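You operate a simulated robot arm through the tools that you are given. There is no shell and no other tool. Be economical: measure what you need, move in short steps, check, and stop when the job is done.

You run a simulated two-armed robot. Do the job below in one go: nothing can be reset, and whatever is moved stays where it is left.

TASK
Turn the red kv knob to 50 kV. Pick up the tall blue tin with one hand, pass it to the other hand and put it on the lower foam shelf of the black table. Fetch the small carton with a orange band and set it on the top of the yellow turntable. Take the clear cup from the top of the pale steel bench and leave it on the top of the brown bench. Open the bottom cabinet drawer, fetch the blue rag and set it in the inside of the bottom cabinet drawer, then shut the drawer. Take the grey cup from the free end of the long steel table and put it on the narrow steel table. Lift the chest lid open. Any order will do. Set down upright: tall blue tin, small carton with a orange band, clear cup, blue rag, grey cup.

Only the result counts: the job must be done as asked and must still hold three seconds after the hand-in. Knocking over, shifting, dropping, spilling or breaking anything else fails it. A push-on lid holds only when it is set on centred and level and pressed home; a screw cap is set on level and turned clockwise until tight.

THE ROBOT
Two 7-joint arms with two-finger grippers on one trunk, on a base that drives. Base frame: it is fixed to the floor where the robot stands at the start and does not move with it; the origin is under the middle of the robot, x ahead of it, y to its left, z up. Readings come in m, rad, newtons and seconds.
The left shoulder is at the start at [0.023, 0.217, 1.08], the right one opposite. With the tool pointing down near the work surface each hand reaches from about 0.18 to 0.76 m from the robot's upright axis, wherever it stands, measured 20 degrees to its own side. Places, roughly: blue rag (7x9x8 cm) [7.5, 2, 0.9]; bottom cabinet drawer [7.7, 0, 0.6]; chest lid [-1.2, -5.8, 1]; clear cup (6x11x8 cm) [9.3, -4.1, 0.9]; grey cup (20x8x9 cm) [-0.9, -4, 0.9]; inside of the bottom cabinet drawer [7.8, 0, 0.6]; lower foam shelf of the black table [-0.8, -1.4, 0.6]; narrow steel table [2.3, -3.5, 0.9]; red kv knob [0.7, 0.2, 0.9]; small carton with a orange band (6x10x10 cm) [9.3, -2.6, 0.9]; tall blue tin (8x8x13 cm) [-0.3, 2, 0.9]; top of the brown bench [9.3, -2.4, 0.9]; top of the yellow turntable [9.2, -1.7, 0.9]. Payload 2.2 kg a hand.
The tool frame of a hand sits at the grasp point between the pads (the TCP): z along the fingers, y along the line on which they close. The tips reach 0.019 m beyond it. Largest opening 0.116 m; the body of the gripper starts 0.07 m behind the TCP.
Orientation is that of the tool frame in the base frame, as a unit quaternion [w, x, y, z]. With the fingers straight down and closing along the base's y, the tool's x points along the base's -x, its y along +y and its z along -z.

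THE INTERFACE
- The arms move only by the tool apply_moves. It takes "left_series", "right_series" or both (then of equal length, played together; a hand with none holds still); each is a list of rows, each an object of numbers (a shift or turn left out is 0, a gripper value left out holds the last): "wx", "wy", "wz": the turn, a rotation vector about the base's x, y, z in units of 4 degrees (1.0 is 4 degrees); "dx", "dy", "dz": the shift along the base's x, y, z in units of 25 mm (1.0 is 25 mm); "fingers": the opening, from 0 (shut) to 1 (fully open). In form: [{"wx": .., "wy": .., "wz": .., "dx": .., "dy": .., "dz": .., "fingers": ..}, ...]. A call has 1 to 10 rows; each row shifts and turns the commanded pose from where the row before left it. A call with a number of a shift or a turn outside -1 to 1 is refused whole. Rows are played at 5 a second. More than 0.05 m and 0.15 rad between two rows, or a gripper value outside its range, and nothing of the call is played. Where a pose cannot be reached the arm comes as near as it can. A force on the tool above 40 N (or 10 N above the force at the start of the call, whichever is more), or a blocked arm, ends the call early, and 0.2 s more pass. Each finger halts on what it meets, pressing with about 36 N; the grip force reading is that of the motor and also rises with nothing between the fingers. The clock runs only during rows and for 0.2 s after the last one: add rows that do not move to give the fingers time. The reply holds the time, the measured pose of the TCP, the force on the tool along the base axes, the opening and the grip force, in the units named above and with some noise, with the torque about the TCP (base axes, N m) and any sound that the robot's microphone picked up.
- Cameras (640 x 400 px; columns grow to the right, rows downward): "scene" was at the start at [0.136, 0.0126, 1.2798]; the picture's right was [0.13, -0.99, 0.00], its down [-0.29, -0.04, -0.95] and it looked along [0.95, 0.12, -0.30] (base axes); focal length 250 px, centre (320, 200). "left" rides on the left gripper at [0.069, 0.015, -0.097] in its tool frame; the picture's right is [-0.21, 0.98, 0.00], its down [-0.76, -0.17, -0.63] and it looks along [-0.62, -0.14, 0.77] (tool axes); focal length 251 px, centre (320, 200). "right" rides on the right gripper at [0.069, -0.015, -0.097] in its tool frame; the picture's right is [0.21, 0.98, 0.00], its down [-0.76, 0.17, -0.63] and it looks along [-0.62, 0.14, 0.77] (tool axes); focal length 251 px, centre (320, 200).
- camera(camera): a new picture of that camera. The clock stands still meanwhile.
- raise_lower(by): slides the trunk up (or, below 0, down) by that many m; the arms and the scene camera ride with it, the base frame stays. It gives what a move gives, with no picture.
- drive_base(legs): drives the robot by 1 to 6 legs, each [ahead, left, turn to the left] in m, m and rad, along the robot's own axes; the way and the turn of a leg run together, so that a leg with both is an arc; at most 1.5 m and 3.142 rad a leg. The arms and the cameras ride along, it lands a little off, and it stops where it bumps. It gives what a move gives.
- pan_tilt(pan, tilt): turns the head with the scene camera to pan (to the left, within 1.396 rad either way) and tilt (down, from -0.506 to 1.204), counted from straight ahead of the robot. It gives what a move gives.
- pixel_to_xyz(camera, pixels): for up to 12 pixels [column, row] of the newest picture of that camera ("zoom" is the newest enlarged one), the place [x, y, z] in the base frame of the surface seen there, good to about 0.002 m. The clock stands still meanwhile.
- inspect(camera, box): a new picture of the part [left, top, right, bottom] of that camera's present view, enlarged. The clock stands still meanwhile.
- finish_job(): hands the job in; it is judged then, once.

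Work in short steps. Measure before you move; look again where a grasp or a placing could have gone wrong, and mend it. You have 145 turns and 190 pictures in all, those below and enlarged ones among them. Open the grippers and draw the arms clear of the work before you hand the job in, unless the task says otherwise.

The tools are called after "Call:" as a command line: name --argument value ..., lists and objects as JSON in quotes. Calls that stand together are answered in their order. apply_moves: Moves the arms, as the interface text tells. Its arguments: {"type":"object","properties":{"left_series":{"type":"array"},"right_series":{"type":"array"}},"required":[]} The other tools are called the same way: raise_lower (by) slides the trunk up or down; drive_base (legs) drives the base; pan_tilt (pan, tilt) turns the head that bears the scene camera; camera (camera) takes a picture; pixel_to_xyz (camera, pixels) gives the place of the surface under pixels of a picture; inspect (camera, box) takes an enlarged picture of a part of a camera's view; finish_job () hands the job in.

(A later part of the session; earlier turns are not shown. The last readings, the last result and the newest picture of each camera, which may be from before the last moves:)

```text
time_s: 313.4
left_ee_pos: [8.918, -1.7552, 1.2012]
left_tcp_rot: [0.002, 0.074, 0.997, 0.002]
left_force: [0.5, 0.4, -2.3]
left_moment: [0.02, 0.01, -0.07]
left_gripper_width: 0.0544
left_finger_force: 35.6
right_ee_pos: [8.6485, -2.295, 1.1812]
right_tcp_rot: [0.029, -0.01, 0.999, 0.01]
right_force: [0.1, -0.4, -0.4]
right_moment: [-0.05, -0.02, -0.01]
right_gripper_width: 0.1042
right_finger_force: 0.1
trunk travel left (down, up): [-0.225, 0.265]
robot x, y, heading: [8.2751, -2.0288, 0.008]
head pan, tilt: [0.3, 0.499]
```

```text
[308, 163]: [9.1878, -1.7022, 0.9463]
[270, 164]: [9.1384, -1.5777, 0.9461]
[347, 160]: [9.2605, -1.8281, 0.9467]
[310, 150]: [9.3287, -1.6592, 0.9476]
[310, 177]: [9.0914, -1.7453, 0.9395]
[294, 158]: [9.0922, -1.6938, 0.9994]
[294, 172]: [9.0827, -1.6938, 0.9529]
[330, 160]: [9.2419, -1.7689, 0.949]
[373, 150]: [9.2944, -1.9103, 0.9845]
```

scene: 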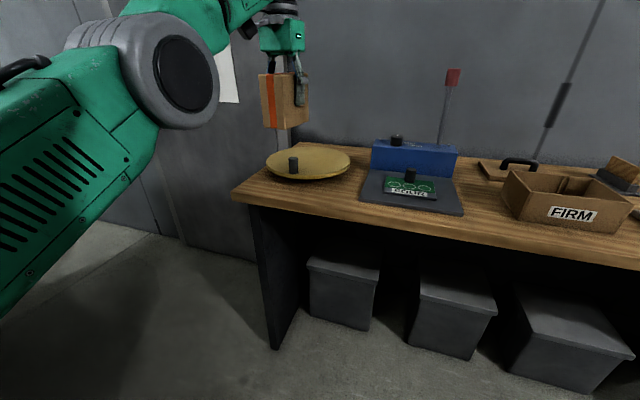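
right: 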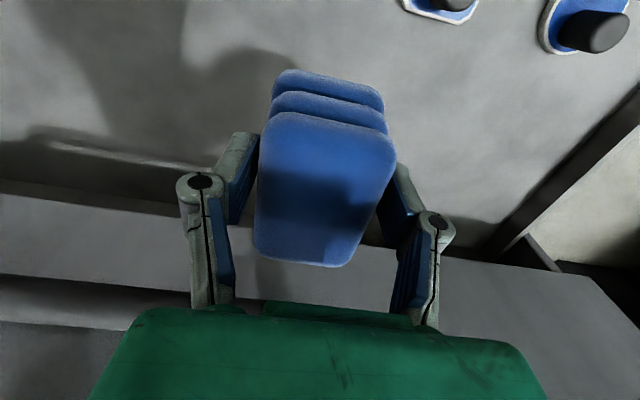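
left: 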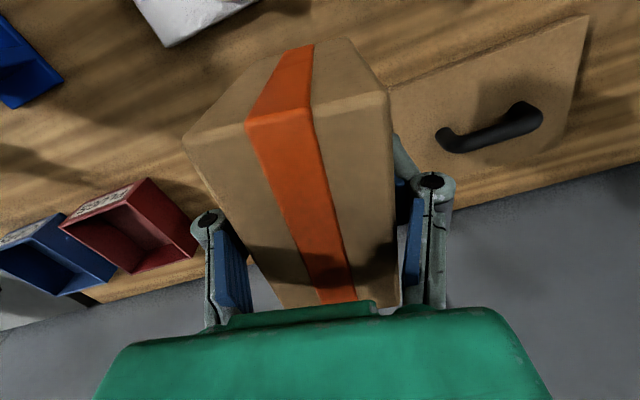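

Disc centre ≈[9.21, -1.70], top 0.946. I drive forward 0.3 m, which puts the carton nearly over it.

Call:
drive_base --legs '[[0.3, 0, -0.008]]'

Call:
apply_moves --left_series '[{}, {}, {}, {}, {}, {}]'

Call:
camera --camera "left"

```text
time_s: 315.5
left_ee_pos: [9.2296, -1.766, 1.2042]
left_tcp_rot: [0.001, 0.078, 0.997, 0.005]
left_force: [0.4, -0.5, -2.5]
left_moment: [0.03, 0.01, -0.02]
left_gripper_width: 0.054
left_finger_force: 35.9
right_ee_pos: [8.9581, -2.3046, 1.1798]
right_tcp_rot: [0.029, -0.009, 0.999, 0.013]
right_force: [0.3, -0.5, 0.1]
right_moment: [0.04, 0.05, 0.02]
right_gripper_width: 0.1047
right_finger_force: 0.0
trunk travel left (down, up): [-0.225, 0.265]
robot x, y, heading: [8.5839, -2.0243, 0.003]
head pan, tilt: [0.3, 0.499]
```

```text
time_s: 316.9
left_ee_pos: [9.2286, -1.7635, 1.2065]
left_tcp_rot: [0.002, 0.079, 0.997, 0.004]
left_force: [-0.4, 0.0, -2.7]
left_moment: [0.0, 0.0, 0.01]
left_gripper_width: 0.0543
left_finger_force: 35.7
right_ee_pos: [8.9538, -2.3014, 1.1813]
right_tcp_rot: [0.029, -0.008, 0.999, 0.012]
right_force: [-0.6, 0.1, 0.5]
right_moment: [0.0, -0.02, -0.01]
right_gripper_width: 0.1043
right_finger_force: 0.1
trunk travel left (down, up): [-0.225, 0.265]
robot x, y, heading: [8.5864, -2.0275, 0.0]
head pan, tilt: [0.3, 0.499]
```

```text
97 pictures are left
```

left: 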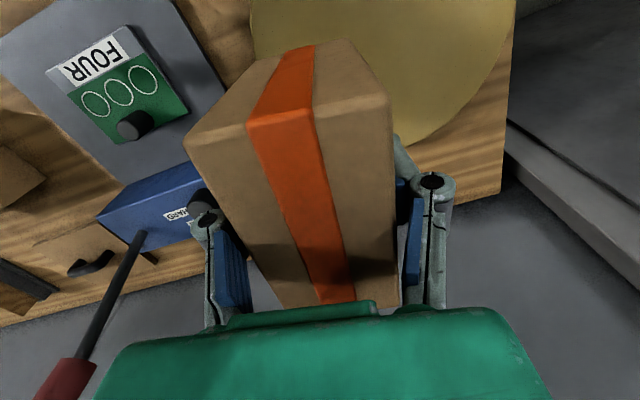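

I shift 6 cm in +y and lower to just above the disc, then feel for contact.

Call:
apply_moves --left_series '[{"dy": 0.8}, {"dy": 0.8}, {"dy": 0.8, "dx": -0.2}, {"dz": -1}, {"dz": -1}, {"dz": -1}, {"dz": -1}, {"dz": -1}, {"dz": -1}, {"dz": -1}]'

Call:
apply_moves --left_series '[{"dz": -0.5}, {}, {}]'

Call:
inspect --camera "scene" --box '[200, 60, 480, 240]'

```text
time_s: 319.1
left_ee_pos: [9.2181, -1.702, 1.0291]
left_tcp_rot: [0.003, 0.078, 0.997, 0.004]
left_force: [-0.4, 0.1, -2.3]
left_moment: [0.0, 0.04, 0.01]
left_gripper_width: 0.0543
left_finger_force: 36.0
right_ee_pos: [8.954, -2.3014, 1.1817]
right_tcp_rot: [0.029, -0.008, 0.999, 0.011]
right_force: [0.5, 0.6, -0.1]
right_moment: [-0.04, 0.01, -0.02]
right_gripper_width: 0.1045
right_finger_force: 0.1
trunk travel left (down, up): [-0.225, 0.265]
robot x, y, heading: [8.5829, -2.0259, 0.005]
head pan, tilt: [0.3, 0.499]
```

```text
time_s: 319.9
left_ee_pos: [9.2186, -1.7011, 1.0169]
left_tcp_rot: [0.003, 0.078, 0.997, 0.005]
left_force: [1.1, -0.4, -3.3]
left_moment: [0.02, 0.04, 0.04]
left_gripper_width: 0.0545
left_finger_force: 36.3
right_ee_pos: [8.9536, -2.3018, 1.1827]
right_tcp_rot: [0.029, -0.009, 0.999, 0.012]
right_force: [-0.3, -0.1, 0.4]
right_moment: [0.02, 0.02, 0.03]
right_gripper_width: 0.1042
right_finger_force: 0.1
trunk travel left (down, up): [-0.225, 0.265]
robot x, y, heading: [8.585, -2.0246, -0.001]
head pan, tilt: [0.3, 0.499]
```

```text
2.22 times, centred on (340, 150) of scene
```

zoom: 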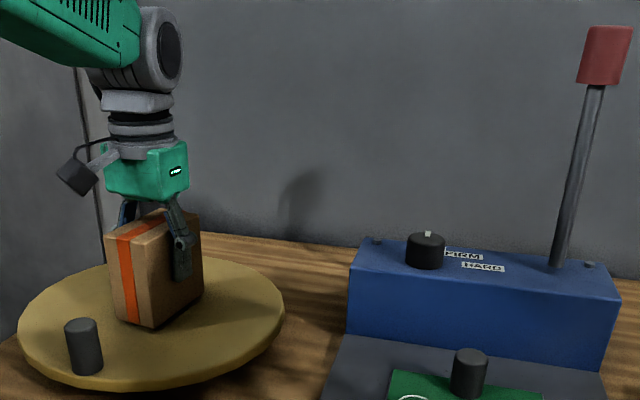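

Almost touching. I lower in 3 mm steps until contact.

Call:
apply_moves --left_series '[{"dz": -0.14}, {"dz": -0.1}, {}]'

Call:
apply_moves --left_series '[{"dz": -0.1}, {"dz": -0.08}, {}]'

```text
time_s: 320.7
left_ee_pos: [9.219, -1.7024, 1.0106]
left_tcp_rot: [0.004, 0.079, 0.997, 0.004]
left_force: [0.5, -0.1, -3.0]
left_moment: [0.04, 0.01, 0.01]
left_gripper_width: 0.0544
left_finger_force: 36.2
right_ee_pos: [8.9529, -2.3006, 1.1818]
right_tcp_rot: [0.03, -0.008, 0.999, 0.012]
right_force: [0.5, 0.7, -0.1]
right_moment: [0.02, 0.01, -0.02]
right_gripper_width: 0.1044
right_finger_force: 0.1
trunk travel left (down, up): [-0.225, 0.265]
robot x, y, heading: [8.5835, -2.0265, 0.001]
head pan, tilt: [0.3, 0.499]
```

```text
time_s: 321.5
left_ee_pos: [9.2199, -1.7027, 1.0085]
left_tcp_rot: [0.005, 0.077, 0.997, 0.005]
left_force: [5.3, 4.0, 20.6]
left_moment: [0.13, 0.58, -0.08]
left_gripper_width: 0.0546
left_finger_force: 36.1
right_ee_pos: [8.953, -2.3027, 1.1804]
right_tcp_rot: [0.03, -0.008, 0.999, 0.011]
right_force: [-0.7, 0.1, -0.1]
right_moment: [0.05, 0.0, 0.02]
right_gripper_width: 0.1045
right_finger_force: 0.0
trunk travel left (down, up): [-0.225, 0.265]
robot x, y, heading: [8.583, -2.0246, 0.006]
head pan, tilt: [0.3, 0.499]
```

Contact made (20 N). I release and lift away.

Call:
apply_moves --left_series '[{"fingers": 0.6}, {"fingers": 0.8}, {}, {"dz": 1}, {"dz": 1}, {"dz": 1}, {"dz": 1}, {"dz": 1}, {"dz": 1}, {"dz": 0.5}]'

Call:
inspect --camera "scene" --box '[200, 60, 480, 240]'

```text
time_s: 323.7
left_ee_pos: [9.222, -1.7038, 1.1696]
left_tcp_rot: [0.003, 0.079, 0.997, 0.003]
left_force: [0.3, 0.0, 0.2]
left_moment: [0.0, 0.04, -0.04]
left_gripper_width: 0.0931
left_finger_force: 0.1
right_ee_pos: [8.9528, -2.3017, 1.1815]
right_tcp_rot: [0.029, -0.008, 0.999, 0.011]
right_force: [-0.5, -0.1, 0.1]
right_moment: [0.0, 0.0, -0.02]
right_gripper_width: 0.1045
right_finger_force: 0.0
trunk travel left (down, up): [-0.225, 0.265]
robot x, y, heading: [8.5844, -2.0276, 0.003]
head pan, tilt: [0.3, 0.499]
```

```text
2.22 times, centred on (340, 150) of scene
```

zoom: 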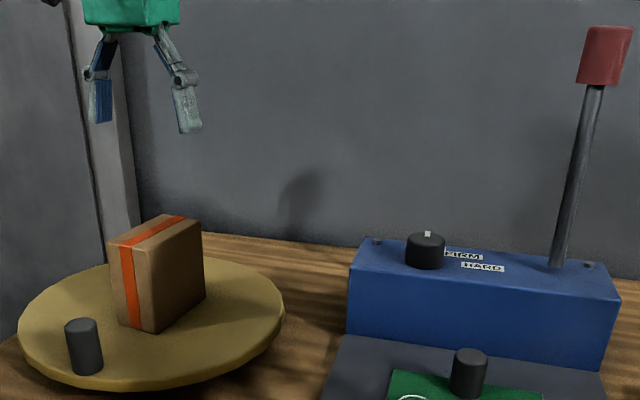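

The carton stands upright on the turntable. Next the clear cup: I back off and move to the pale steel bench near y=-4.1.

Call:
drive_base --legs '[[-0.35, 0, 0], [0, -1.4, 0], [0, -0.4, 0]]'

Call:
pan_tilt --pan -0.2 --tilt 0.45

Call:
camera --camera "scene"

```text
time_s: 334.6
left_ee_pos: [8.8883, -3.467, 1.172]
left_tcp_rot: [0.003, 0.065, 0.998, 0.004]
left_force: [0.6, 0.5, -0.7]
left_moment: [0.02, 0.0, 0.02]
left_gripper_width: 0.0928
left_finger_force: 0.1
right_ee_pos: [8.6369, -4.0713, 1.1813]
right_tcp_rot: [0.029, -0.021, 0.999, 0.013]
right_force: [0.2, 0.2, 0.5]
right_moment: [0.0, -0.04, 0.0]
right_gripper_width: 0.1044
right_finger_force: 0.0
trunk travel left (down, up): [-0.225, 0.265]
robot x, y, heading: [8.26, -3.8042, 0.032]
head pan, tilt: [0.3, 0.499]
```

```text
time_s: 335.5
left_ee_pos: [8.8844, -3.4672, 1.1737]
left_tcp_rot: [0.005, 0.065, 0.998, 0.005]
left_force: [-0.5, 0.1, -0.8]
left_moment: [0.01, 0.01, 0.01]
left_gripper_width: 0.0928
left_finger_force: 0.0
right_ee_pos: [8.6347, -4.0729, 1.1818]
right_tcp_rot: [0.032, -0.022, 0.999, 0.013]
right_force: [0.5, -0.1, 0.2]
right_moment: [0.01, 0.02, 0.0]
right_gripper_width: 0.1042
right_finger_force: 0.0
trunk travel left (down, up): [-0.225, 0.265]
robot x, y, heading: [8.2584, -3.8057, 0.031]
head pan, tilt: [-0.201, 0.45]
```

```text
94 pictures are left
```

scene: 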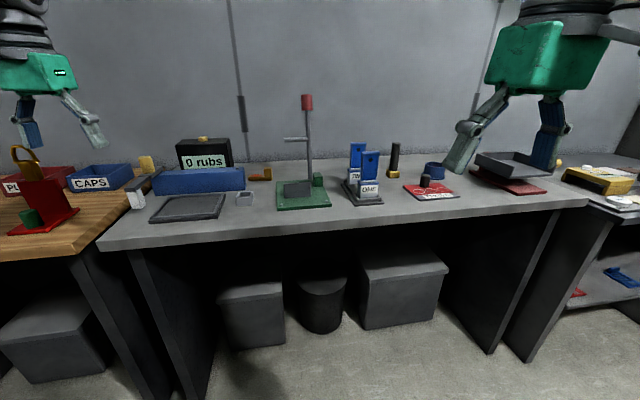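

I look for a clear cup; zoom on the right part of the pale bench.

Call:
inspect --camera "scene" --box '[330, 120, 570, 220]'

Call:
inspect --camera "scene" --box '[120, 120, 340, 230]'

Call:
pixel_to_xyz --camera "scene" --pixels '[[434, 168], [434, 175], [244, 195], [430, 192], [395, 160], [515, 175]]'

```text
2.67 times, centred on (450, 170) of scene
```

zoom: 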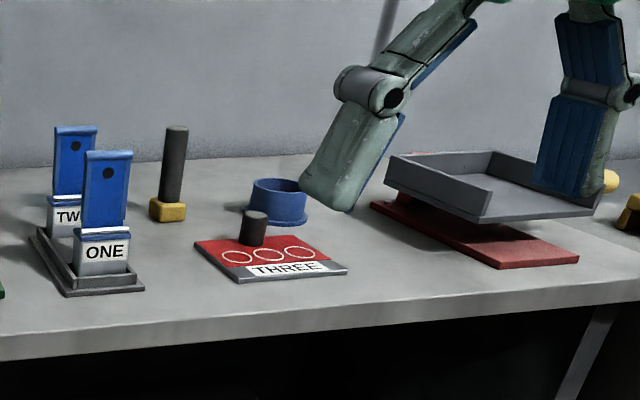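

```text
2.91 times, centred on (230, 175) of scene
```

zoom: 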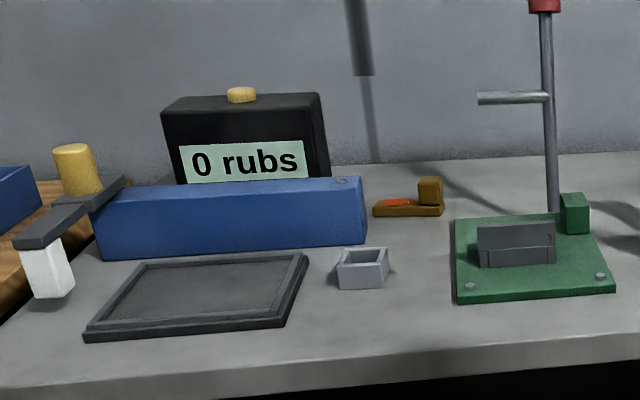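

```text
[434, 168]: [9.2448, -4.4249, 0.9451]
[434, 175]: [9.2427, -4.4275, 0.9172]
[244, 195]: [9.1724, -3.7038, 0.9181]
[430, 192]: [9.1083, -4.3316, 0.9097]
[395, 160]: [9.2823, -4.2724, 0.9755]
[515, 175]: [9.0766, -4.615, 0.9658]
```

Not obvious. I zoom strongly around the expected y≈-4.1 spot (between the green stand and the blue holders).

Call:
inspect --camera "scene" --box '[290, 130, 410, 215]'

Call:
pixel_to_xyz --camera "zoom" --pixels '[[160, 330], [380, 210], [420, 230], [360, 330], [420, 300], [330, 200], [280, 170], [430, 330], [560, 200]]'

```text
4.71 times, centred on (350, 172) of scene
```

zoom: 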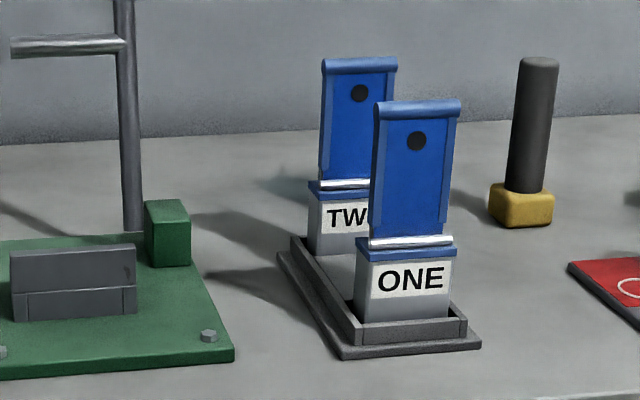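

```text
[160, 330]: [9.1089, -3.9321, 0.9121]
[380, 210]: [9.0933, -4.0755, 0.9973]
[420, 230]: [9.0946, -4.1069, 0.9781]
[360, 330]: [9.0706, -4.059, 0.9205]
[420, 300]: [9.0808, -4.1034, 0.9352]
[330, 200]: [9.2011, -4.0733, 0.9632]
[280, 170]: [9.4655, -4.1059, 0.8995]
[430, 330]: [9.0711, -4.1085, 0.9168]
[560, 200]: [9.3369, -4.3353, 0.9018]
```

There's a faint teal, glassy shape behind "TWO" (zoom 285,185). I view it with the right hand camera.

Call:
camera --camera "right"

Call:
drive_base --legs '[[0.25, 0.2, -0.03]]'

Call:
camera --camera "right"

Call:
camera --camera "scene"

```text
90 pictures are left
```

right: 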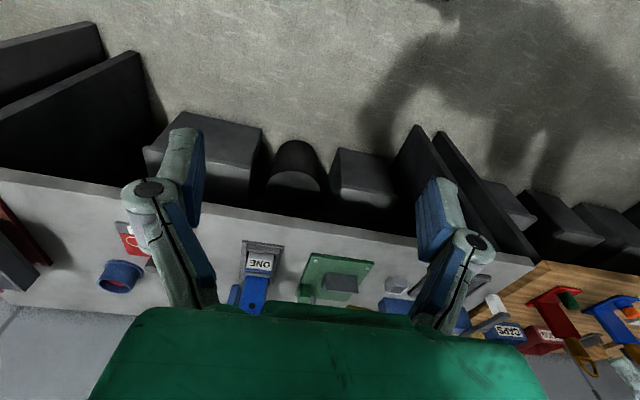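

```text
time_s: 337.6
left_ee_pos: [9.1471, -3.2955, 1.175]
left_tcp_rot: [0.004, 0.08, 0.997, 0.009]
left_force: [0.5, -1.1, -0.4]
left_moment: [0.11, 0.04, 0.01]
left_gripper_width: 0.0927
left_finger_force: 0.1
right_ee_pos: [8.8755, -3.8916, 1.1817]
right_tcp_rot: [0.032, -0.007, 0.999, 0.017]
right_force: [0.4, 0.4, 0.2]
right_moment: [0.04, -0.01, -0.01]
right_gripper_width: 0.1043
right_finger_force: 0.1
trunk travel left (down, up): [-0.225, 0.265]
robot x, y, heading: [8.5139, -3.6026, -0.001]
head pan, tilt: [-0.201, 0.45]
```

```text
89 pictures are left
```

right: 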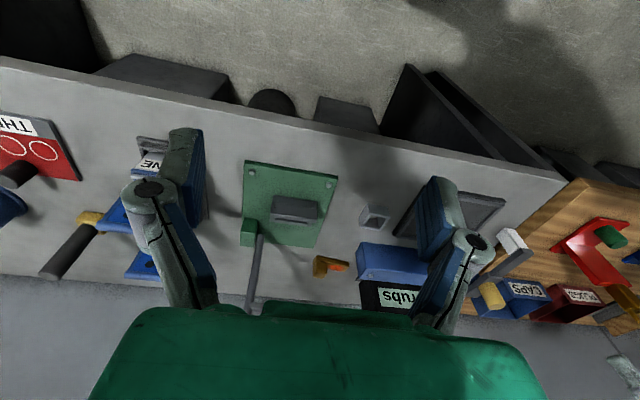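

```text
88 pictures are left
```

scene: 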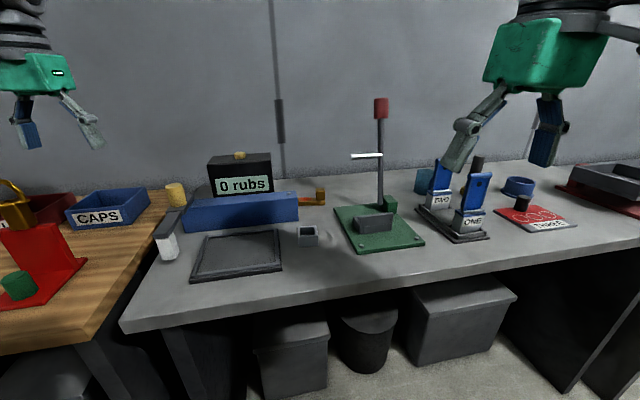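

The teal cup is visible now at (425,180), left-behind the TWO holder. I zoom and measure.

Call:
inspect --camera "scene" --box '[340, 130, 520, 250]'

Call:
pixel_to_xyz --camera "scene" --pixels '[[420, 172], [424, 180], [418, 188], [430, 170], [440, 165], [380, 185], [390, 203], [445, 200], [425, 168]]'

```text
3.33 times, centred on (430, 190) of scene
```

zoom: 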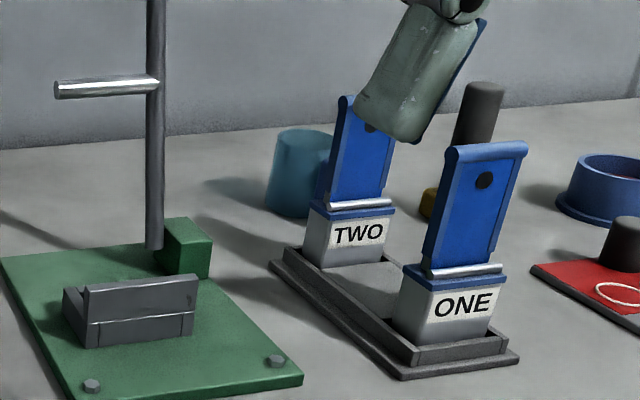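

```text
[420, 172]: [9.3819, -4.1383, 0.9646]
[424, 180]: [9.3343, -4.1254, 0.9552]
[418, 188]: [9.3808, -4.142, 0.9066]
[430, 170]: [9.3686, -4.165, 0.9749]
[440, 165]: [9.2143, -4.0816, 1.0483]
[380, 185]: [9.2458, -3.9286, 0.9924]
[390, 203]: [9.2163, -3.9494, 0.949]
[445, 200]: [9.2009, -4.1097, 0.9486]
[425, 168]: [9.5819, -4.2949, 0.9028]
```

The cup is an inverted-taper teal cylinder around [9.36, -4.14]. I move the base right and put the right hand (raised) nearer to see it from above.

Call:
drive_base --legs '[[0, -0.25, 0], [0.12, 0, 0]]'

Call:
apply_moves --right_series '[{"dz": 0.7, "dx": 0.8, "wy": 0.4}, {"dz": 0.7, "dx": 0.8, "wy": 0.4}, {"dz": 0.7, "dx": 0.8}, {"dx": 0.8}, {"dx": 0.8}, {"dx": 0.8}, {"dx": 0.8}, {"dx": 0.8}]'

Call:
camera --camera "right"

```text
time_s: 340.3
left_ee_pos: [9.2643, -3.5165, 1.1705]
left_tcp_rot: [0.006, 0.079, 0.997, -0.002]
left_force: [0.4, 1.1, -0.3]
left_moment: [-0.06, 0.01, 0.0]
left_gripper_width: 0.0928
left_finger_force: 0.0
right_ee_pos: [8.9934, -4.1119, 1.1897]
right_tcp_rot: [0.036, -0.007, 0.999, 0.006]
right_force: [-0.7, 0.3, 0.9]
right_moment: [-0.07, 0.01, -0.01]
right_gripper_width: 0.1043
right_finger_force: 0.2
trunk travel left (down, up): [-0.225, 0.265]
robot x, y, heading: [8.6315, -3.8527, 0.011]
head pan, tilt: [-0.201, 0.45]
```

```text
time_s: 342.3
left_ee_pos: [9.2559, -3.4845, 1.1685]
left_tcp_rot: [0.009, 0.073, 0.997, -0.012]
left_force: [-0.7, 1.1, 0.2]
left_moment: [-0.05, -0.05, -0.04]
left_gripper_width: 0.0927
left_finger_force: 0.1
right_ee_pos: [9.1462, -4.0802, 1.2507]
right_tcp_rot: [0.013, -0.012, 1.0, -0.004]
right_force: [-0.1, 1.3, -0.4]
right_moment: [-0.05, 0.02, -0.01]
right_gripper_width: 0.1043
right_finger_force: 0.3
trunk travel left (down, up): [-0.225, 0.265]
robot x, y, heading: [8.6321, -3.8434, 0.004]
head pan, tilt: [-0.201, 0.45]
stopped in row 8 (right hand): the arm was blocked; the commanded pose is now the measured one
```

```text
86 pictures are left
```

right: 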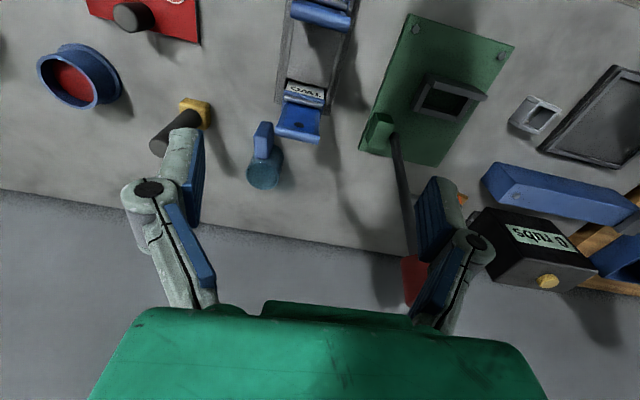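

The hand was blocked by the red-topped pole of the green stand (410,280). I back off right away from it and check the stand.

Call:
apply_moves --right_series '[{"dx": -0.6}, {"dx": -0.6, "dy": -0.8}, {"dy": -1}, {"dy": -0.8}, {}]'

Call:
camera --camera "scene"

Call:
camera --camera "right"

```text
time_s: 343.5
left_ee_pos: [9.259, -3.5227, 1.1777]
left_tcp_rot: [0.008, 0.078, 0.997, 0.002]
left_force: [-0.6, -1.0, 0.8]
left_moment: [0.17, -0.02, 0.02]
left_gripper_width: 0.0927
left_finger_force: 0.0
right_ee_pos: [9.1149, -4.1872, 1.2423]
right_tcp_rot: [0.011, -0.01, 1.0, 0.009]
right_force: [-0.7, -1.1, -0.2]
right_moment: [0.13, -0.04, 0.0]
right_gripper_width: 0.1042
right_finger_force: 0.1
trunk travel left (down, up): [-0.225, 0.265]
robot x, y, heading: [8.6352, -3.8511, 0.001]
head pan, tilt: [-0.201, 0.45]
```

```text
85 pictures are left
```

scene: 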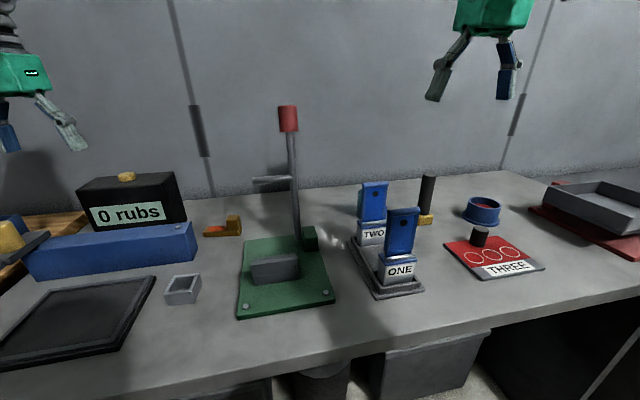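

```text
84 pictures are left
```

right: 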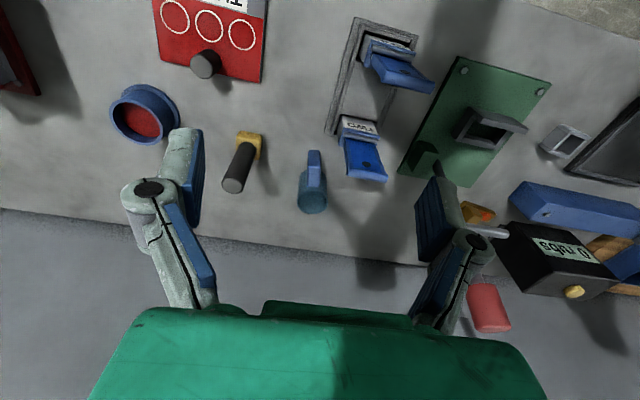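

Stand looks upright and in place. I measure the cup and its handle from this view, and back the base 5 cm (the sway seems to come from touching something near x=8.63).

Call:
pixel_to_xyz --camera "right" --pixels '[[313, 200], [300, 200], [325, 200], [313, 190], [313, 211], [314, 160], [314, 175], [365, 170], [240, 165], [488, 305], [440, 165]]'

Call:
inspect --camera "right" --box '[230, 110, 410, 250]'

Call:
drive_base --legs '[[-0.05, 0, 0]]'

```text
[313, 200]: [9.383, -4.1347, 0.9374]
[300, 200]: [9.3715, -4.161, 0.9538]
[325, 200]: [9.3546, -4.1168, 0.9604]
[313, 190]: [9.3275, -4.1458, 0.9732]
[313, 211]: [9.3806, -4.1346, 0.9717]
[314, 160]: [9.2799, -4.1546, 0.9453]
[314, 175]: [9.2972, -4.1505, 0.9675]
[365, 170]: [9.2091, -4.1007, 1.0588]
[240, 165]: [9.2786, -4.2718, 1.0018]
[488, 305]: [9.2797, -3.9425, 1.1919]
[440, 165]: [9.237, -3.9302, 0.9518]
```

```text
2.86 times, centred on (320, 180) of right
```

zoom: 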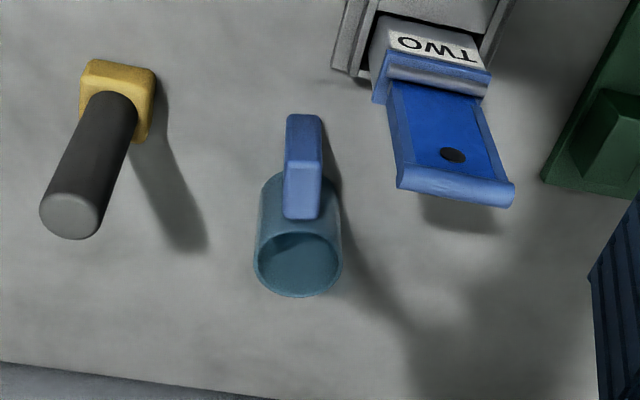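

```text
time_s: 344.4
left_ee_pos: [9.2132, -3.5171, 1.1742]
left_tcp_rot: [0.007, 0.078, 0.997, -0.001]
left_force: [-0.4, -0.1, -0.2]
left_moment: [0.1, -0.01, 0.02]
left_gripper_width: 0.0929
left_finger_force: 0.1
right_ee_pos: [9.0681, -4.1809, 1.2425]
right_tcp_rot: [0.011, -0.008, 1.0, 0.006]
right_force: [-0.5, -1.3, -0.3]
right_moment: [0.06, -0.07, -0.04]
right_gripper_width: 0.1042
right_finger_force: 0.0
trunk travel left (down, up): [-0.225, 0.265]
robot x, y, heading: [8.5868, -3.8488, 0.004]
head pan, tilt: [-0.201, 0.45]
```

Cup centre ≈[9.355, -4.139], rim z≈0.975, handle toward the robot. I shift the base right 0.12 and forward 0.03 so it's within reach, then align the right hand high above the cup.

Call:
drive_base --legs '[[0.0, -0.12, 0], [0.03, 0, 0]]'

Call:
apply_moves --right_series '[{}, {}, {}, {}, {}, {}]'

```text
time_s: 346.1
left_ee_pos: [9.2236, -3.6978, 1.2008]
left_tcp_rot: [0.019, 0.084, 0.996, 0.016]
left_force: [-2.0, -2.3, 3.4]
left_moment: [0.2, -0.11, -0.01]
left_gripper_width: 0.0929
left_finger_force: 0.3
right_ee_pos: [9.0737, -4.3601, 1.2435]
right_tcp_rot: [0.022, -0.004, 0.999, 0.024]
right_force: [-1.5, -3.2, 1.9]
right_moment: [0.18, -0.17, -0.02]
right_gripper_width: 0.1044
right_finger_force: 0.0
trunk travel left (down, up): [-0.225, 0.265]
robot x, y, heading: [8.6225, -3.9866, -0.004]
head pan, tilt: [-0.201, 0.45]
```

```text
time_s: 347.7
left_ee_pos: [9.2279, -3.6923, 1.2007]
left_tcp_rot: [0.018, 0.088, 0.996, 0.015]
left_force: [-1.0, -3.2, 1.2]
left_moment: [0.26, -0.07, -0.02]
left_gripper_width: 0.0928
left_finger_force: 0.0
right_ee_pos: [9.0731, -4.3554, 1.2443]
right_tcp_rot: [0.021, 0.0, 1.0, 0.023]
right_force: [-1.3, -3.2, 0.4]
right_moment: [0.21, -0.11, 0.02]
right_gripper_width: 0.1047
right_finger_force: 0.0
trunk travel left (down, up): [-0.225, 0.265]
robot x, y, heading: [8.6177, -3.983, -0.009]
head pan, tilt: [-0.201, 0.45]
stopped in row 6 (right hand): the arm was blocked; the commanded pose is now the measured one
```

Something is tilting the base. I look down in front of it.

Call:
pan_tilt --pan 0 --tilt 1.15

Call:
camera --camera "scene"

Call:
pixel_to_xyz --camera "scene" --pixels '[[100, 100], [200, 100], [320, 100], [440, 100], [540, 100], [320, 150], [320, 200], [320, 60], [200, 150], [450, 150]]'

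```text
time_s: 348.8
left_ee_pos: [9.2317, -3.685, 1.1908]
left_tcp_rot: [0.014, 0.084, 0.996, 0.011]
left_force: [0.6, -0.1, -0.8]
left_moment: [-0.02, -0.05, 0.0]
left_gripper_width: 0.0928
left_finger_force: 0.1
right_ee_pos: [9.0811, -4.3493, 1.2405]
right_tcp_rot: [0.017, -0.003, 1.0, 0.019]
right_force: [1.4, 0.4, -1.8]
right_moment: [-0.02, 0.11, -0.03]
right_gripper_width: 0.1043
right_finger_force: 0.1
trunk travel left (down, up): [-0.225, 0.265]
robot x, y, heading: [8.6145, -3.9856, -0.005]
head pan, tilt: [0.0, 1.15]
```

```text
82 pictures are left
```

scene: 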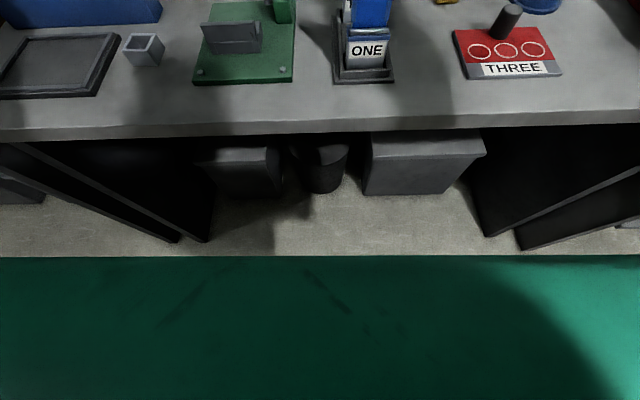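

```text
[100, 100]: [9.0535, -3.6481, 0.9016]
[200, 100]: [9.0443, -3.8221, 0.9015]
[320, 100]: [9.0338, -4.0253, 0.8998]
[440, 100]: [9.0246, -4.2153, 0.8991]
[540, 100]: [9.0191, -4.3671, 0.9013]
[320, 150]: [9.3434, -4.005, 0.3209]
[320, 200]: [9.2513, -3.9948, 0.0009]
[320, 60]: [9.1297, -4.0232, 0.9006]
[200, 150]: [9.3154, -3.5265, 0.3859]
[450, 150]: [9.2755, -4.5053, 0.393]
```

I measure where the bench leg panels meet the floor relative to the base.

Call:
pixel_to_xyz --camera "scene" --pixels '[[180, 240], [208, 240], [485, 232], [518, 247], [320, 240], [100, 240], [320, 258], [200, 262]]'

```text
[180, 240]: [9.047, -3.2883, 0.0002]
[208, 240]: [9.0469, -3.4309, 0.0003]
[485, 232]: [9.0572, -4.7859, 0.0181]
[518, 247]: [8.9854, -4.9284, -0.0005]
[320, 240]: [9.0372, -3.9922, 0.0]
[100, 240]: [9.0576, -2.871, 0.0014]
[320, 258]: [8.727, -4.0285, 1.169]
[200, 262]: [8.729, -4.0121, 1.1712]
```

The legs are far apart, so the base front likely touches the bench. Instead I back off, and turn left ~40° so the right shoulder comes forward for more reach.

Call:
apply_moves --right_series '[{"dx": -1}, {"dx": -1}, {"dx": -1}]' --left_series '[{"dx": -1}, {"dx": -1}, {"dx": -1}]'

Call:
drive_base --legs '[[-0.08, 0, 0], [0, 0, 0.68]]'

Call:
pan_tilt --pan -0.9 --tilt 0.5

Call:
camera --camera "scene"

```text
time_s: 349.8
left_ee_pos: [9.1552, -3.6377, 1.1804]
left_tcp_rot: [0.018, 0.086, 0.996, -0.009]
left_force: [-1.6, 1.2, -0.1]
left_moment: [-0.09, -0.02, 0.0]
left_gripper_width: 0.0926
left_finger_force: 0.1
right_ee_pos: [9.0009, -4.295, 1.2566]
right_tcp_rot: [0.019, -0.004, 1.0, -0.002]
right_force: [-1.1, 0.0, 0.6]
right_moment: [-0.12, -0.03, 0.01]
right_gripper_width: 0.1043
right_finger_force: 0.1
trunk travel left (down, up): [-0.225, 0.265]
robot x, y, heading: [8.619, -3.9892, -0.004]
head pan, tilt: [0.0, 1.15]
stopped in row 3 (left hand): the arm was blocked; the commanded pose is now the measured one
```

```text
time_s: 352.7
left_ee_pos: [8.7317, -3.3707, 1.1763]
left_tcp_rot: [0.018, -0.254, 0.967, -0.006]
left_force: [0.3, 0.9, -1.5]
left_moment: [-0.04, -0.01, 0.02]
left_gripper_width: 0.0926
left_finger_force: 0.1
right_ee_pos: [9.0288, -3.9772, 1.2563]
right_tcp_rot: [0.017, -0.339, 0.941, 0.0]
right_force: [0.0, 0.1, -0.2]
right_moment: [-0.11, -0.05, 0.01]
right_gripper_width: 0.1044
right_finger_force: 0.3
trunk travel left (down, up): [-0.225, 0.265]
robot x, y, heading: [8.5363, -3.987, 0.676]
head pan, tilt: [0.0, 1.15]
```

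```text
time_s: 353.9
left_ee_pos: [8.7831, -3.439, 1.1981]
left_tcp_rot: [0.006, -0.251, 0.968, 0.025]
left_force: [2.1, -1.3, 0.1]
left_moment: [0.14, 0.19, 0.01]
left_gripper_width: 0.0928
left_finger_force: 0.0
right_ee_pos: [9.0804, -4.0464, 1.2355]
right_tcp_rot: [0.007, -0.337, 0.941, 0.033]
right_force: [1.1, -2.3, 0.0]
right_moment: [0.08, 0.11, 0.03]
right_gripper_width: 0.1043
right_finger_force: 0.1
trunk travel left (down, up): [-0.225, 0.265]
robot x, y, heading: [8.5409, -3.9943, 0.68]
head pan, tilt: [-0.901, 0.499]
```

```text
81 pictures are left
```

scene: 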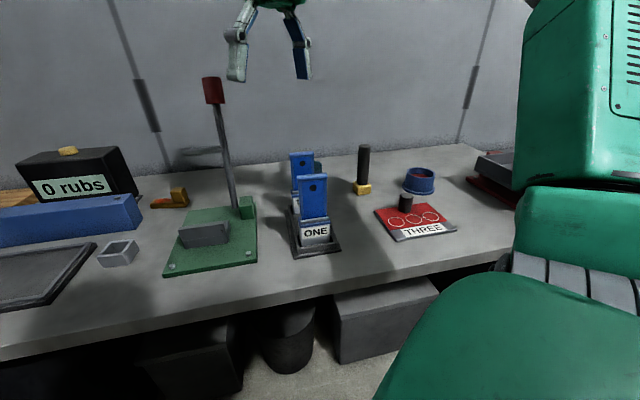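

The whole body is swaying after each drive. I wait a few seconds and check that it decays.

Call:
apply_moves --right_series '[{}, {}, {}, {}, {}, {}, {}, {}, {}, {}]'

Call:
apply_moves --right_series '[{}, {}, {}, {}, {}, {}, {}, {}, {}, {}]'

Call:
apply_moves --right_series '[{}]'

Call:
apply_moves --right_series '[{}]'

Call:
apply_moves --right_series '[{}]'

```text
time_s: 356.3
left_ee_pos: [8.7674, -3.4298, 1.2021]
left_tcp_rot: [0.011, -0.251, 0.968, 0.024]
left_force: [1.3, -2.2, 0.2]
left_moment: [0.12, 0.1, -0.01]
left_gripper_width: 0.0929
left_finger_force: 0.1
right_ee_pos: [9.0632, -4.0387, 1.2378]
right_tcp_rot: [0.008, -0.334, 0.942, 0.028]
right_force: [0.5, -1.6, -1.4]
right_moment: [0.13, 0.07, 0.01]
right_gripper_width: 0.1048
right_finger_force: 0.1
trunk travel left (down, up): [-0.225, 0.265]
robot x, y, heading: [8.5308, -3.9781, 0.677]
head pan, tilt: [-0.901, 0.499]
stopped in row 10 (right hand): the arm was blocked; the commanded pose is now the measured one
```

```text
time_s: 358.7
left_ee_pos: [8.7142, -3.3607, 1.1823]
left_tcp_rot: [0.021, -0.256, 0.966, -0.006]
left_force: [-0.9, 0.7, -0.8]
left_moment: [-0.08, -0.08, 0.03]
left_gripper_width: 0.0929
left_finger_force: 0.0
right_ee_pos: [9.0103, -3.9693, 1.2584]
right_tcp_rot: [0.022, -0.339, 0.941, -0.001]
right_force: [-1.1, 2.2, -0.6]
right_moment: [-0.13, -0.03, 0.01]
right_gripper_width: 0.1043
right_finger_force: 0.1
trunk travel left (down, up): [-0.225, 0.265]
robot x, y, heading: [8.5244, -3.9664, 0.674]
head pan, tilt: [-0.901, 0.499]
stopped in row 10 (right hand): the arm was blocked; the commanded pose is now the measured one
```

```text
time_s: 359.3
left_ee_pos: [8.7147, -3.3661, 1.1829]
left_tcp_rot: [0.024, -0.256, 0.966, -0.005]
left_force: [-1.2, 0.8, 0.3]
left_moment: [-0.1, -0.15, 0.0]
left_gripper_width: 0.0928
left_finger_force: 0.1
right_ee_pos: [9.007, -3.9769, 1.2635]
right_tcp_rot: [0.027, -0.339, 0.941, 0.003]
right_force: [-1.2, 0.9, -0.2]
right_moment: [-0.12, -0.12, -0.01]
right_gripper_width: 0.1044
right_finger_force: 0.0
trunk travel left (down, up): [-0.225, 0.265]
robot x, y, heading: [8.5215, -3.9764, 0.674]
head pan, tilt: [-0.901, 0.499]
stopped in row 1 (right hand): the arm was blocked; the commanded pose is now the measured one
```

```text
time_s: 359.7
left_ee_pos: [8.7439, -3.4015, 1.1944]
left_tcp_rot: [0.016, -0.251, 0.968, 0.009]
left_force: [1.5, -1.4, 0.1]
left_moment: [0.07, 0.09, 0.03]
left_gripper_width: 0.0928
left_finger_force: 0.0
right_ee_pos: [9.0385, -4.0092, 1.2477]
right_tcp_rot: [0.013, -0.336, 0.941, 0.014]
right_force: [0.1, -1.5, -1.2]
right_moment: [0.07, 0.03, 0.0]
right_gripper_width: 0.1045
right_finger_force: 0.1
trunk travel left (down, up): [-0.225, 0.265]
robot x, y, heading: [8.5298, -3.98, 0.67]
head pan, tilt: [-0.901, 0.499]
```

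```text
time_s: 360.1
left_ee_pos: [8.722, -3.3754, 1.1863]
left_tcp_rot: [0.02, -0.254, 0.967, -0.001]
left_force: [-0.2, 0.7, -0.1]
left_moment: [-0.06, -0.01, 0.01]
left_gripper_width: 0.0927
left_finger_force: 0.1
right_ee_pos: [9.0153, -3.9867, 1.2602]
right_tcp_rot: [0.025, -0.337, 0.941, 0.008]
right_force: [-0.7, 0.3, 0.8]
right_moment: [-0.04, -0.04, 0.02]
right_gripper_width: 0.1043
right_finger_force: 0.0
trunk travel left (down, up): [-0.225, 0.265]
robot x, y, heading: [8.5281, -3.9727, 0.671]
head pan, tilt: [-0.901, 0.499]
```

The right arm, folded high and close, seems to press on the body and excite the sway. I extend it toward the cup: first sideways at height, turning yaw back, then forward.

Call:
apply_moves --right_series '[{"dy": -0.9, "dz": -0.4, "wz": -0.9}, {"dy": -0.9, "dz": -0.4, "wz": -0.9}, {"dy": -0.9, "dz": -0.4, "wz": -0.9}, {"dy": -0.9, "dz": -0.4, "wz": -0.9}, {"dy": -0.9, "dz": -0.4, "wz": -0.9}, {"dy": -0.9, "dz": -0.4, "wz": -0.9}, {"dy": -0.6, "dx": 0.8, "wz": -0.5}, {"dx": 0.8}, {"dx": 0.8}, {"dx": 0.8}]'

Call:
apply_moves --right_series '[{}, {}, {}, {}, {}]'

Call:
camera --camera "right"

```text
time_s: 362.5
left_ee_pos: [8.7641, -3.4336, 1.2045]
left_tcp_rot: [0.014, -0.247, 0.968, 0.024]
left_force: [1.4, -1.4, 1.6]
left_moment: [0.12, 0.09, -0.02]
left_gripper_width: 0.0926
left_finger_force: 0.0
right_ee_pos: [9.1372, -4.1744, 1.1709]
right_tcp_rot: [0.013, -0.133, 0.991, 0.025]
right_force: [0.0, 0.2, -0.7]
right_moment: [0.09, 0.0, -0.04]
right_gripper_width: 0.1041
right_finger_force: 0.1
right hand out of reach, approached as far as the arm can: row 6, 7
trunk travel left (down, up): [-0.225, 0.265]
robot x, y, heading: [8.5333, -3.9834, 0.672]
head pan, tilt: [-0.901, 0.499]
stopped in row 10 (right hand): the arm was blocked; the commanded pose is now the measured one
```

```text
time_s: 363.9
left_ee_pos: [8.7322, -3.394, 1.1954]
left_tcp_rot: [0.02, -0.253, 0.967, 0.008]
left_force: [-0.3, -0.1, -0.7]
left_moment: [0.07, 0.01, 0.01]
left_gripper_width: 0.0929
left_finger_force: 0.2
right_ee_pos: [9.1067, -4.1372, 1.1875]
right_tcp_rot: [0.026, -0.137, 0.99, 0.009]
right_force: [0.3, -0.4, 0.1]
right_moment: [0.05, 0.0, -0.01]
right_gripper_width: 0.1045
right_finger_force: 0.0
trunk travel left (down, up): [-0.225, 0.265]
robot x, y, heading: [8.5302, -3.9757, 0.673]
head pan, tilt: [-0.901, 0.499]
stopped in row 5 (right hand): the arm was blocked; the commanded pose is now the measured one
```

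```text
80 pictures are left
```

right: 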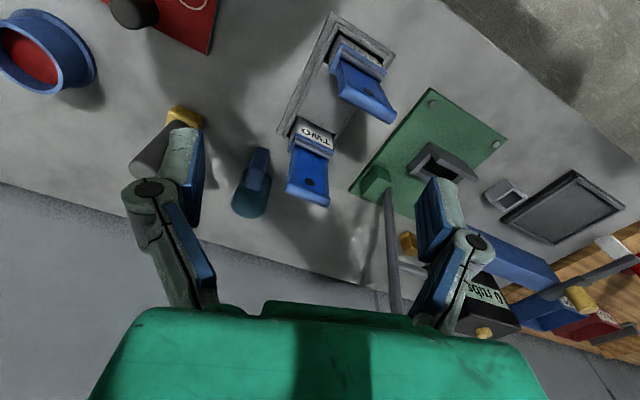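

Sway appears stronger the higher the arms are held. I lower the left hand (over free floor) by 25 cm and see.

Call:
apply_moves --left_series '[{"dz": -1}, {"dz": -1}, {"dz": -1}, {"dz": -1}, {"dz": -1}, {"dz": -1}, {"dz": -1}, {"dz": -1}, {"dz": -1}, {"dz": -1}]'

Call:
apply_moves --left_series '[{"dx": -0.5, "dy": -0.5}, {"dx": -0.5, "dy": -0.5}, {}, {}, {}, {}, {}, {}]'

Call:
apply_moves --left_series '[{}]'

Call:
apply_moves --left_series '[{}]'

```text
time_s: 366.1
left_ee_pos: [8.7218, -3.3834, 0.9382]
left_tcp_rot: [0.021, -0.255, 0.967, 0.002]
left_force: [-1.6, 0.8, -1.0]
left_moment: [-0.05, -0.09, 0.02]
left_gripper_width: 0.093
left_finger_force: 0.1
right_ee_pos: [9.0973, -4.1238, 1.1934]
right_tcp_rot: [0.029, -0.139, 0.99, 0.003]
right_force: [1.1, 0.0, 0.5]
right_moment: [-0.07, -0.01, 0.0]
right_gripper_width: 0.1044
right_finger_force: 0.1
trunk travel left (down, up): [-0.225, 0.265]
robot x, y, heading: [8.5279, -3.9726, 0.678]
head pan, tilt: [-0.901, 0.499]
```

```text
time_s: 368.1
left_ee_pos: [8.6972, -3.4101, 0.9418]
left_tcp_rot: [0.021, -0.256, 0.966, 0.005]
left_force: [-0.3, -0.2, 0.0]
left_moment: [0.03, -0.03, 0.0]
left_gripper_width: 0.0929
left_finger_force: 0.1
right_ee_pos: [9.0963, -4.1275, 1.1928]
right_tcp_rot: [0.031, -0.14, 0.99, 0.005]
right_force: [-0.5, 0.1, -0.8]
right_moment: [0.04, 0.01, -0.01]
right_gripper_width: 0.1045
right_finger_force: 0.1
trunk travel left (down, up): [-0.225, 0.265]
robot x, y, heading: [8.518, -3.9663, 0.669]
head pan, tilt: [-0.901, 0.499]
stopped in row 8 (left hand): the arm was blocked; the commanded pose is now the measured one
```

```text
time_s: 368.5
left_ee_pos: [8.7033, -3.4174, 0.9445]
left_tcp_rot: [0.019, -0.255, 0.967, 0.008]
left_force: [0.0, -0.4, 0.1]
left_moment: [0.0, 0.01, 0.01]
left_gripper_width: 0.0928
left_finger_force: 0.1
right_ee_pos: [9.1031, -4.1335, 1.1881]
right_tcp_rot: [0.027, -0.14, 0.99, 0.01]
right_force: [-0.4, 0.2, -0.7]
right_moment: [-0.05, -0.02, 0.03]
right_gripper_width: 0.1044
right_finger_force: 0.0
trunk travel left (down, up): [-0.225, 0.265]
robot x, y, heading: [8.5247, -3.966, 0.669]
head pan, tilt: [-0.901, 0.499]
```

```text
time_s: 368.9
left_ee_pos: [8.6944, -3.4063, 0.9383]
left_tcp_rot: [0.022, -0.257, 0.966, 0.003]
left_force: [0.0, -0.2, -0.8]
left_moment: [-0.04, -0.05, -0.01]
left_gripper_width: 0.0927
left_finger_force: 0.0
right_ee_pos: [9.0929, -4.1213, 1.1947]
right_tcp_rot: [0.031, -0.14, 0.99, 0.004]
right_force: [0.2, -0.5, 1.0]
right_moment: [-0.05, 0.0, -0.02]
right_gripper_width: 0.1045
right_finger_force: 0.0
trunk travel left (down, up): [-0.225, 0.265]
robot x, y, heading: [8.5214, -3.9659, 0.671]
head pan, tilt: [-0.901, 0.499]
```

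Sway is down to a few mm. I move the right hand forward over the cup, above TWO's top.

Call:
apply_moves --right_series '[{"dx": 0.9, "wy": 0.4}, {"dx": 0.9, "wy": 0.4}, {"dx": 0.9}, {"dx": 0.9}, {"dx": 0.9}, {"dx": 0.9}, {"dx": 0.9}, {"dx": 0.9}, {"dx": 0.9}, {"dx": 0.9}]'

Call:
apply_moves --right_series '[{"dx": 0.5}, {"dx": 0.5}, {}, {}, {}]'

Call:
camera --camera "right"

```text
time_s: 371.1
left_ee_pos: [8.7, -3.4119, 0.9408]
left_tcp_rot: [0.02, -0.255, 0.967, 0.006]
left_force: [-0.6, -0.3, 0.2]
left_moment: [-0.04, 0.02, 0.01]
left_gripper_width: 0.0928
left_finger_force: 0.1
right_ee_pos: [9.3247, -4.1267, 1.1923]
right_tcp_rot: [0.0, -0.14, 0.99, 0.01]
right_force: [0.3, 1.2, 0.6]
right_moment: [-0.05, -0.01, 0.01]
right_gripper_width: 0.1044
right_finger_force: 0.1
trunk travel left (down, up): [-0.225, 0.265]
robot x, y, heading: [8.5239, -3.9674, 0.673]
head pan, tilt: [-0.901, 0.499]
```

```text
time_s: 372.3
left_ee_pos: [8.6945, -3.4075, 0.9398]
left_tcp_rot: [0.022, -0.255, 0.967, 0.002]
left_force: [-0.3, 0.7, -0.4]
left_moment: [-0.06, -0.03, 0.05]
left_gripper_width: 0.0926
left_finger_force: 0.1
right_ee_pos: [9.3392, -4.1298, 1.1946]
right_tcp_rot: [0.003, -0.141, 0.99, 0.009]
right_force: [-1.0, 0.1, 1.2]
right_moment: [-0.06, -0.03, -0.02]
right_gripper_width: 0.1045
right_finger_force: 0.1
right hand out of reach, approached as far as the arm can: row 2
trunk travel left (down, up): [-0.225, 0.265]
robot x, y, heading: [8.5219, -3.9655, 0.668]
head pan, tilt: [-0.901, 0.499]
```

```text
79 pictures are left
```

right: 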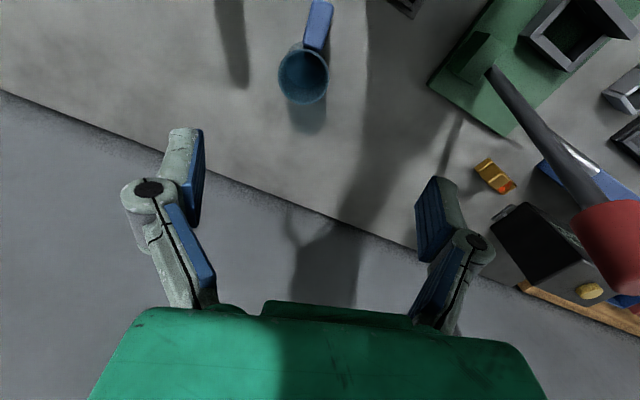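

The cup's rim is at (303,75). I measure the rim to place the grasp.

Call:
pixel_to_xyz --camera "right" --pixels '[[303, 47], [303, 102], [278, 75], [329, 75], [303, 75], [316, 30], [318, 8], [328, 60], [285, 55], [285, 95]]'

```text
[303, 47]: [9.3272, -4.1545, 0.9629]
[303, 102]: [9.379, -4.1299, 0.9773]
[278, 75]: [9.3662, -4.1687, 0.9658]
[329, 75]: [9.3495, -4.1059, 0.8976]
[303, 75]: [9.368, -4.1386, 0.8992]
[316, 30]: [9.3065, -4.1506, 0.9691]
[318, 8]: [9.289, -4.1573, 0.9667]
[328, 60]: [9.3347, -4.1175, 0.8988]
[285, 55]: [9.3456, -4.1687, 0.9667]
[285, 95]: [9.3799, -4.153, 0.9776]
```

Cup centre is [9.355, -4.143]. I align and descend in two stages.

Call:
apply_moves --right_series '[{"dy": -0.5, "dz": -1}, {"dx": 0.3, "dz": -1}, {"dx": 0.3, "dz": -1}, {"dz": -1}, {"dz": -1}, {"dz": -0.5}, {}, {}]'

Call:
camera --camera "right"

```text
time_s: 374.1
left_ee_pos: [8.7005, -3.4139, 0.9428]
left_tcp_rot: [0.02, -0.256, 0.966, 0.006]
left_force: [0.4, 0.1, 0.0]
left_moment: [-0.02, 0.0, 0.0]
left_gripper_width: 0.0928
left_finger_force: 0.1
right_ee_pos: [9.3622, -4.1534, 1.0524]
right_tcp_rot: [0.001, -0.139, 0.99, 0.012]
right_force: [-0.7, -0.5, -0.4]
right_moment: [-0.03, 0.0, 0.01]
right_gripper_width: 0.1044
right_finger_force: 0.1
trunk travel left (down, up): [-0.225, 0.265]
robot x, y, heading: [8.5227, -3.9693, 0.677]
head pan, tilt: [-0.901, 0.499]
```

```text
78 pictures are left
```

right: 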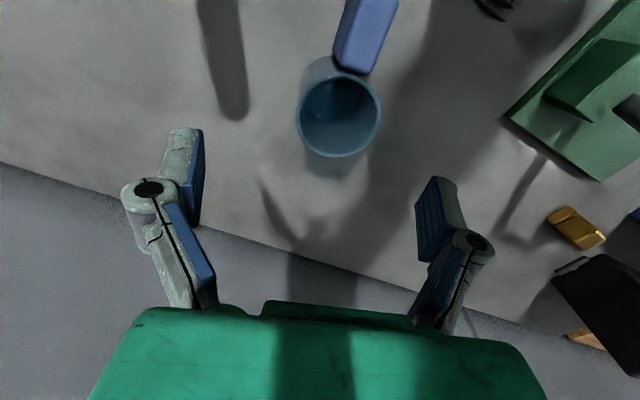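

I correct by (-7, +10) mm, descend 10.5 cm, and close.

Call:
apply_moves --right_series '[{"dx": -0.28, "dy": 0.4, "dz": -0.7}, {"dz": -1}, {"dz": -1}, {"dz": -1}, {"dz": -0.5}, {}, {"fingers": 0.6}, {"fingers": 0.4}, {"fingers": 0.3}, {}]'

Call:
apply_moves --right_series '[{}, {"dz": 0.6}, {"dz": 0.8}, {}]'

Call:
camera --camera "right"

```text
time_s: 376.3
left_ee_pos: [8.6983, -3.4118, 0.9424]
left_tcp_rot: [0.021, -0.255, 0.967, 0.005]
left_force: [0.4, 0.8, -0.2]
left_moment: [-0.01, -0.08, -0.01]
left_gripper_width: 0.0928
left_finger_force: 0.0
right_ee_pos: [9.3536, -4.144, 0.9491]
right_tcp_rot: [0.003, -0.139, 0.99, 0.009]
right_force: [4.8, -2.0, 15.7]
right_moment: [-0.11, 0.12, 0.06]
right_gripper_width: 0.058
right_finger_force: 36.1
trunk travel left (down, up): [-0.225, 0.265]
robot x, y, heading: [8.5249, -3.9677, 0.677]
head pan, tilt: [-0.901, 0.499]
```

```text
time_s: 377.3
left_ee_pos: [8.6997, -3.4117, 0.9424]
left_tcp_rot: [0.021, -0.256, 0.966, 0.006]
left_force: [0.2, -0.2, -0.1]
left_moment: [-0.05, 0.0, 0.0]
left_gripper_width: 0.093
left_finger_force: 0.2
right_ee_pos: [9.3555, -4.1407, 0.9829]
right_tcp_rot: [0.0, -0.14, 0.99, 0.011]
right_force: [-0.1, -0.9, -0.6]
right_moment: [0.0, -0.03, -0.01]
right_gripper_width: 0.0584
right_finger_force: 36.0
trunk travel left (down, up): [-0.225, 0.265]
robot x, y, heading: [8.5178, -3.9668, 0.673]
head pan, tilt: [-0.901, 0.499]
```

```text
77 pictures are left
```

right: 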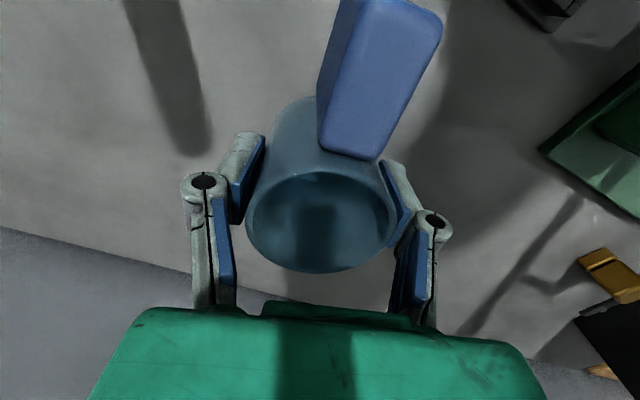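

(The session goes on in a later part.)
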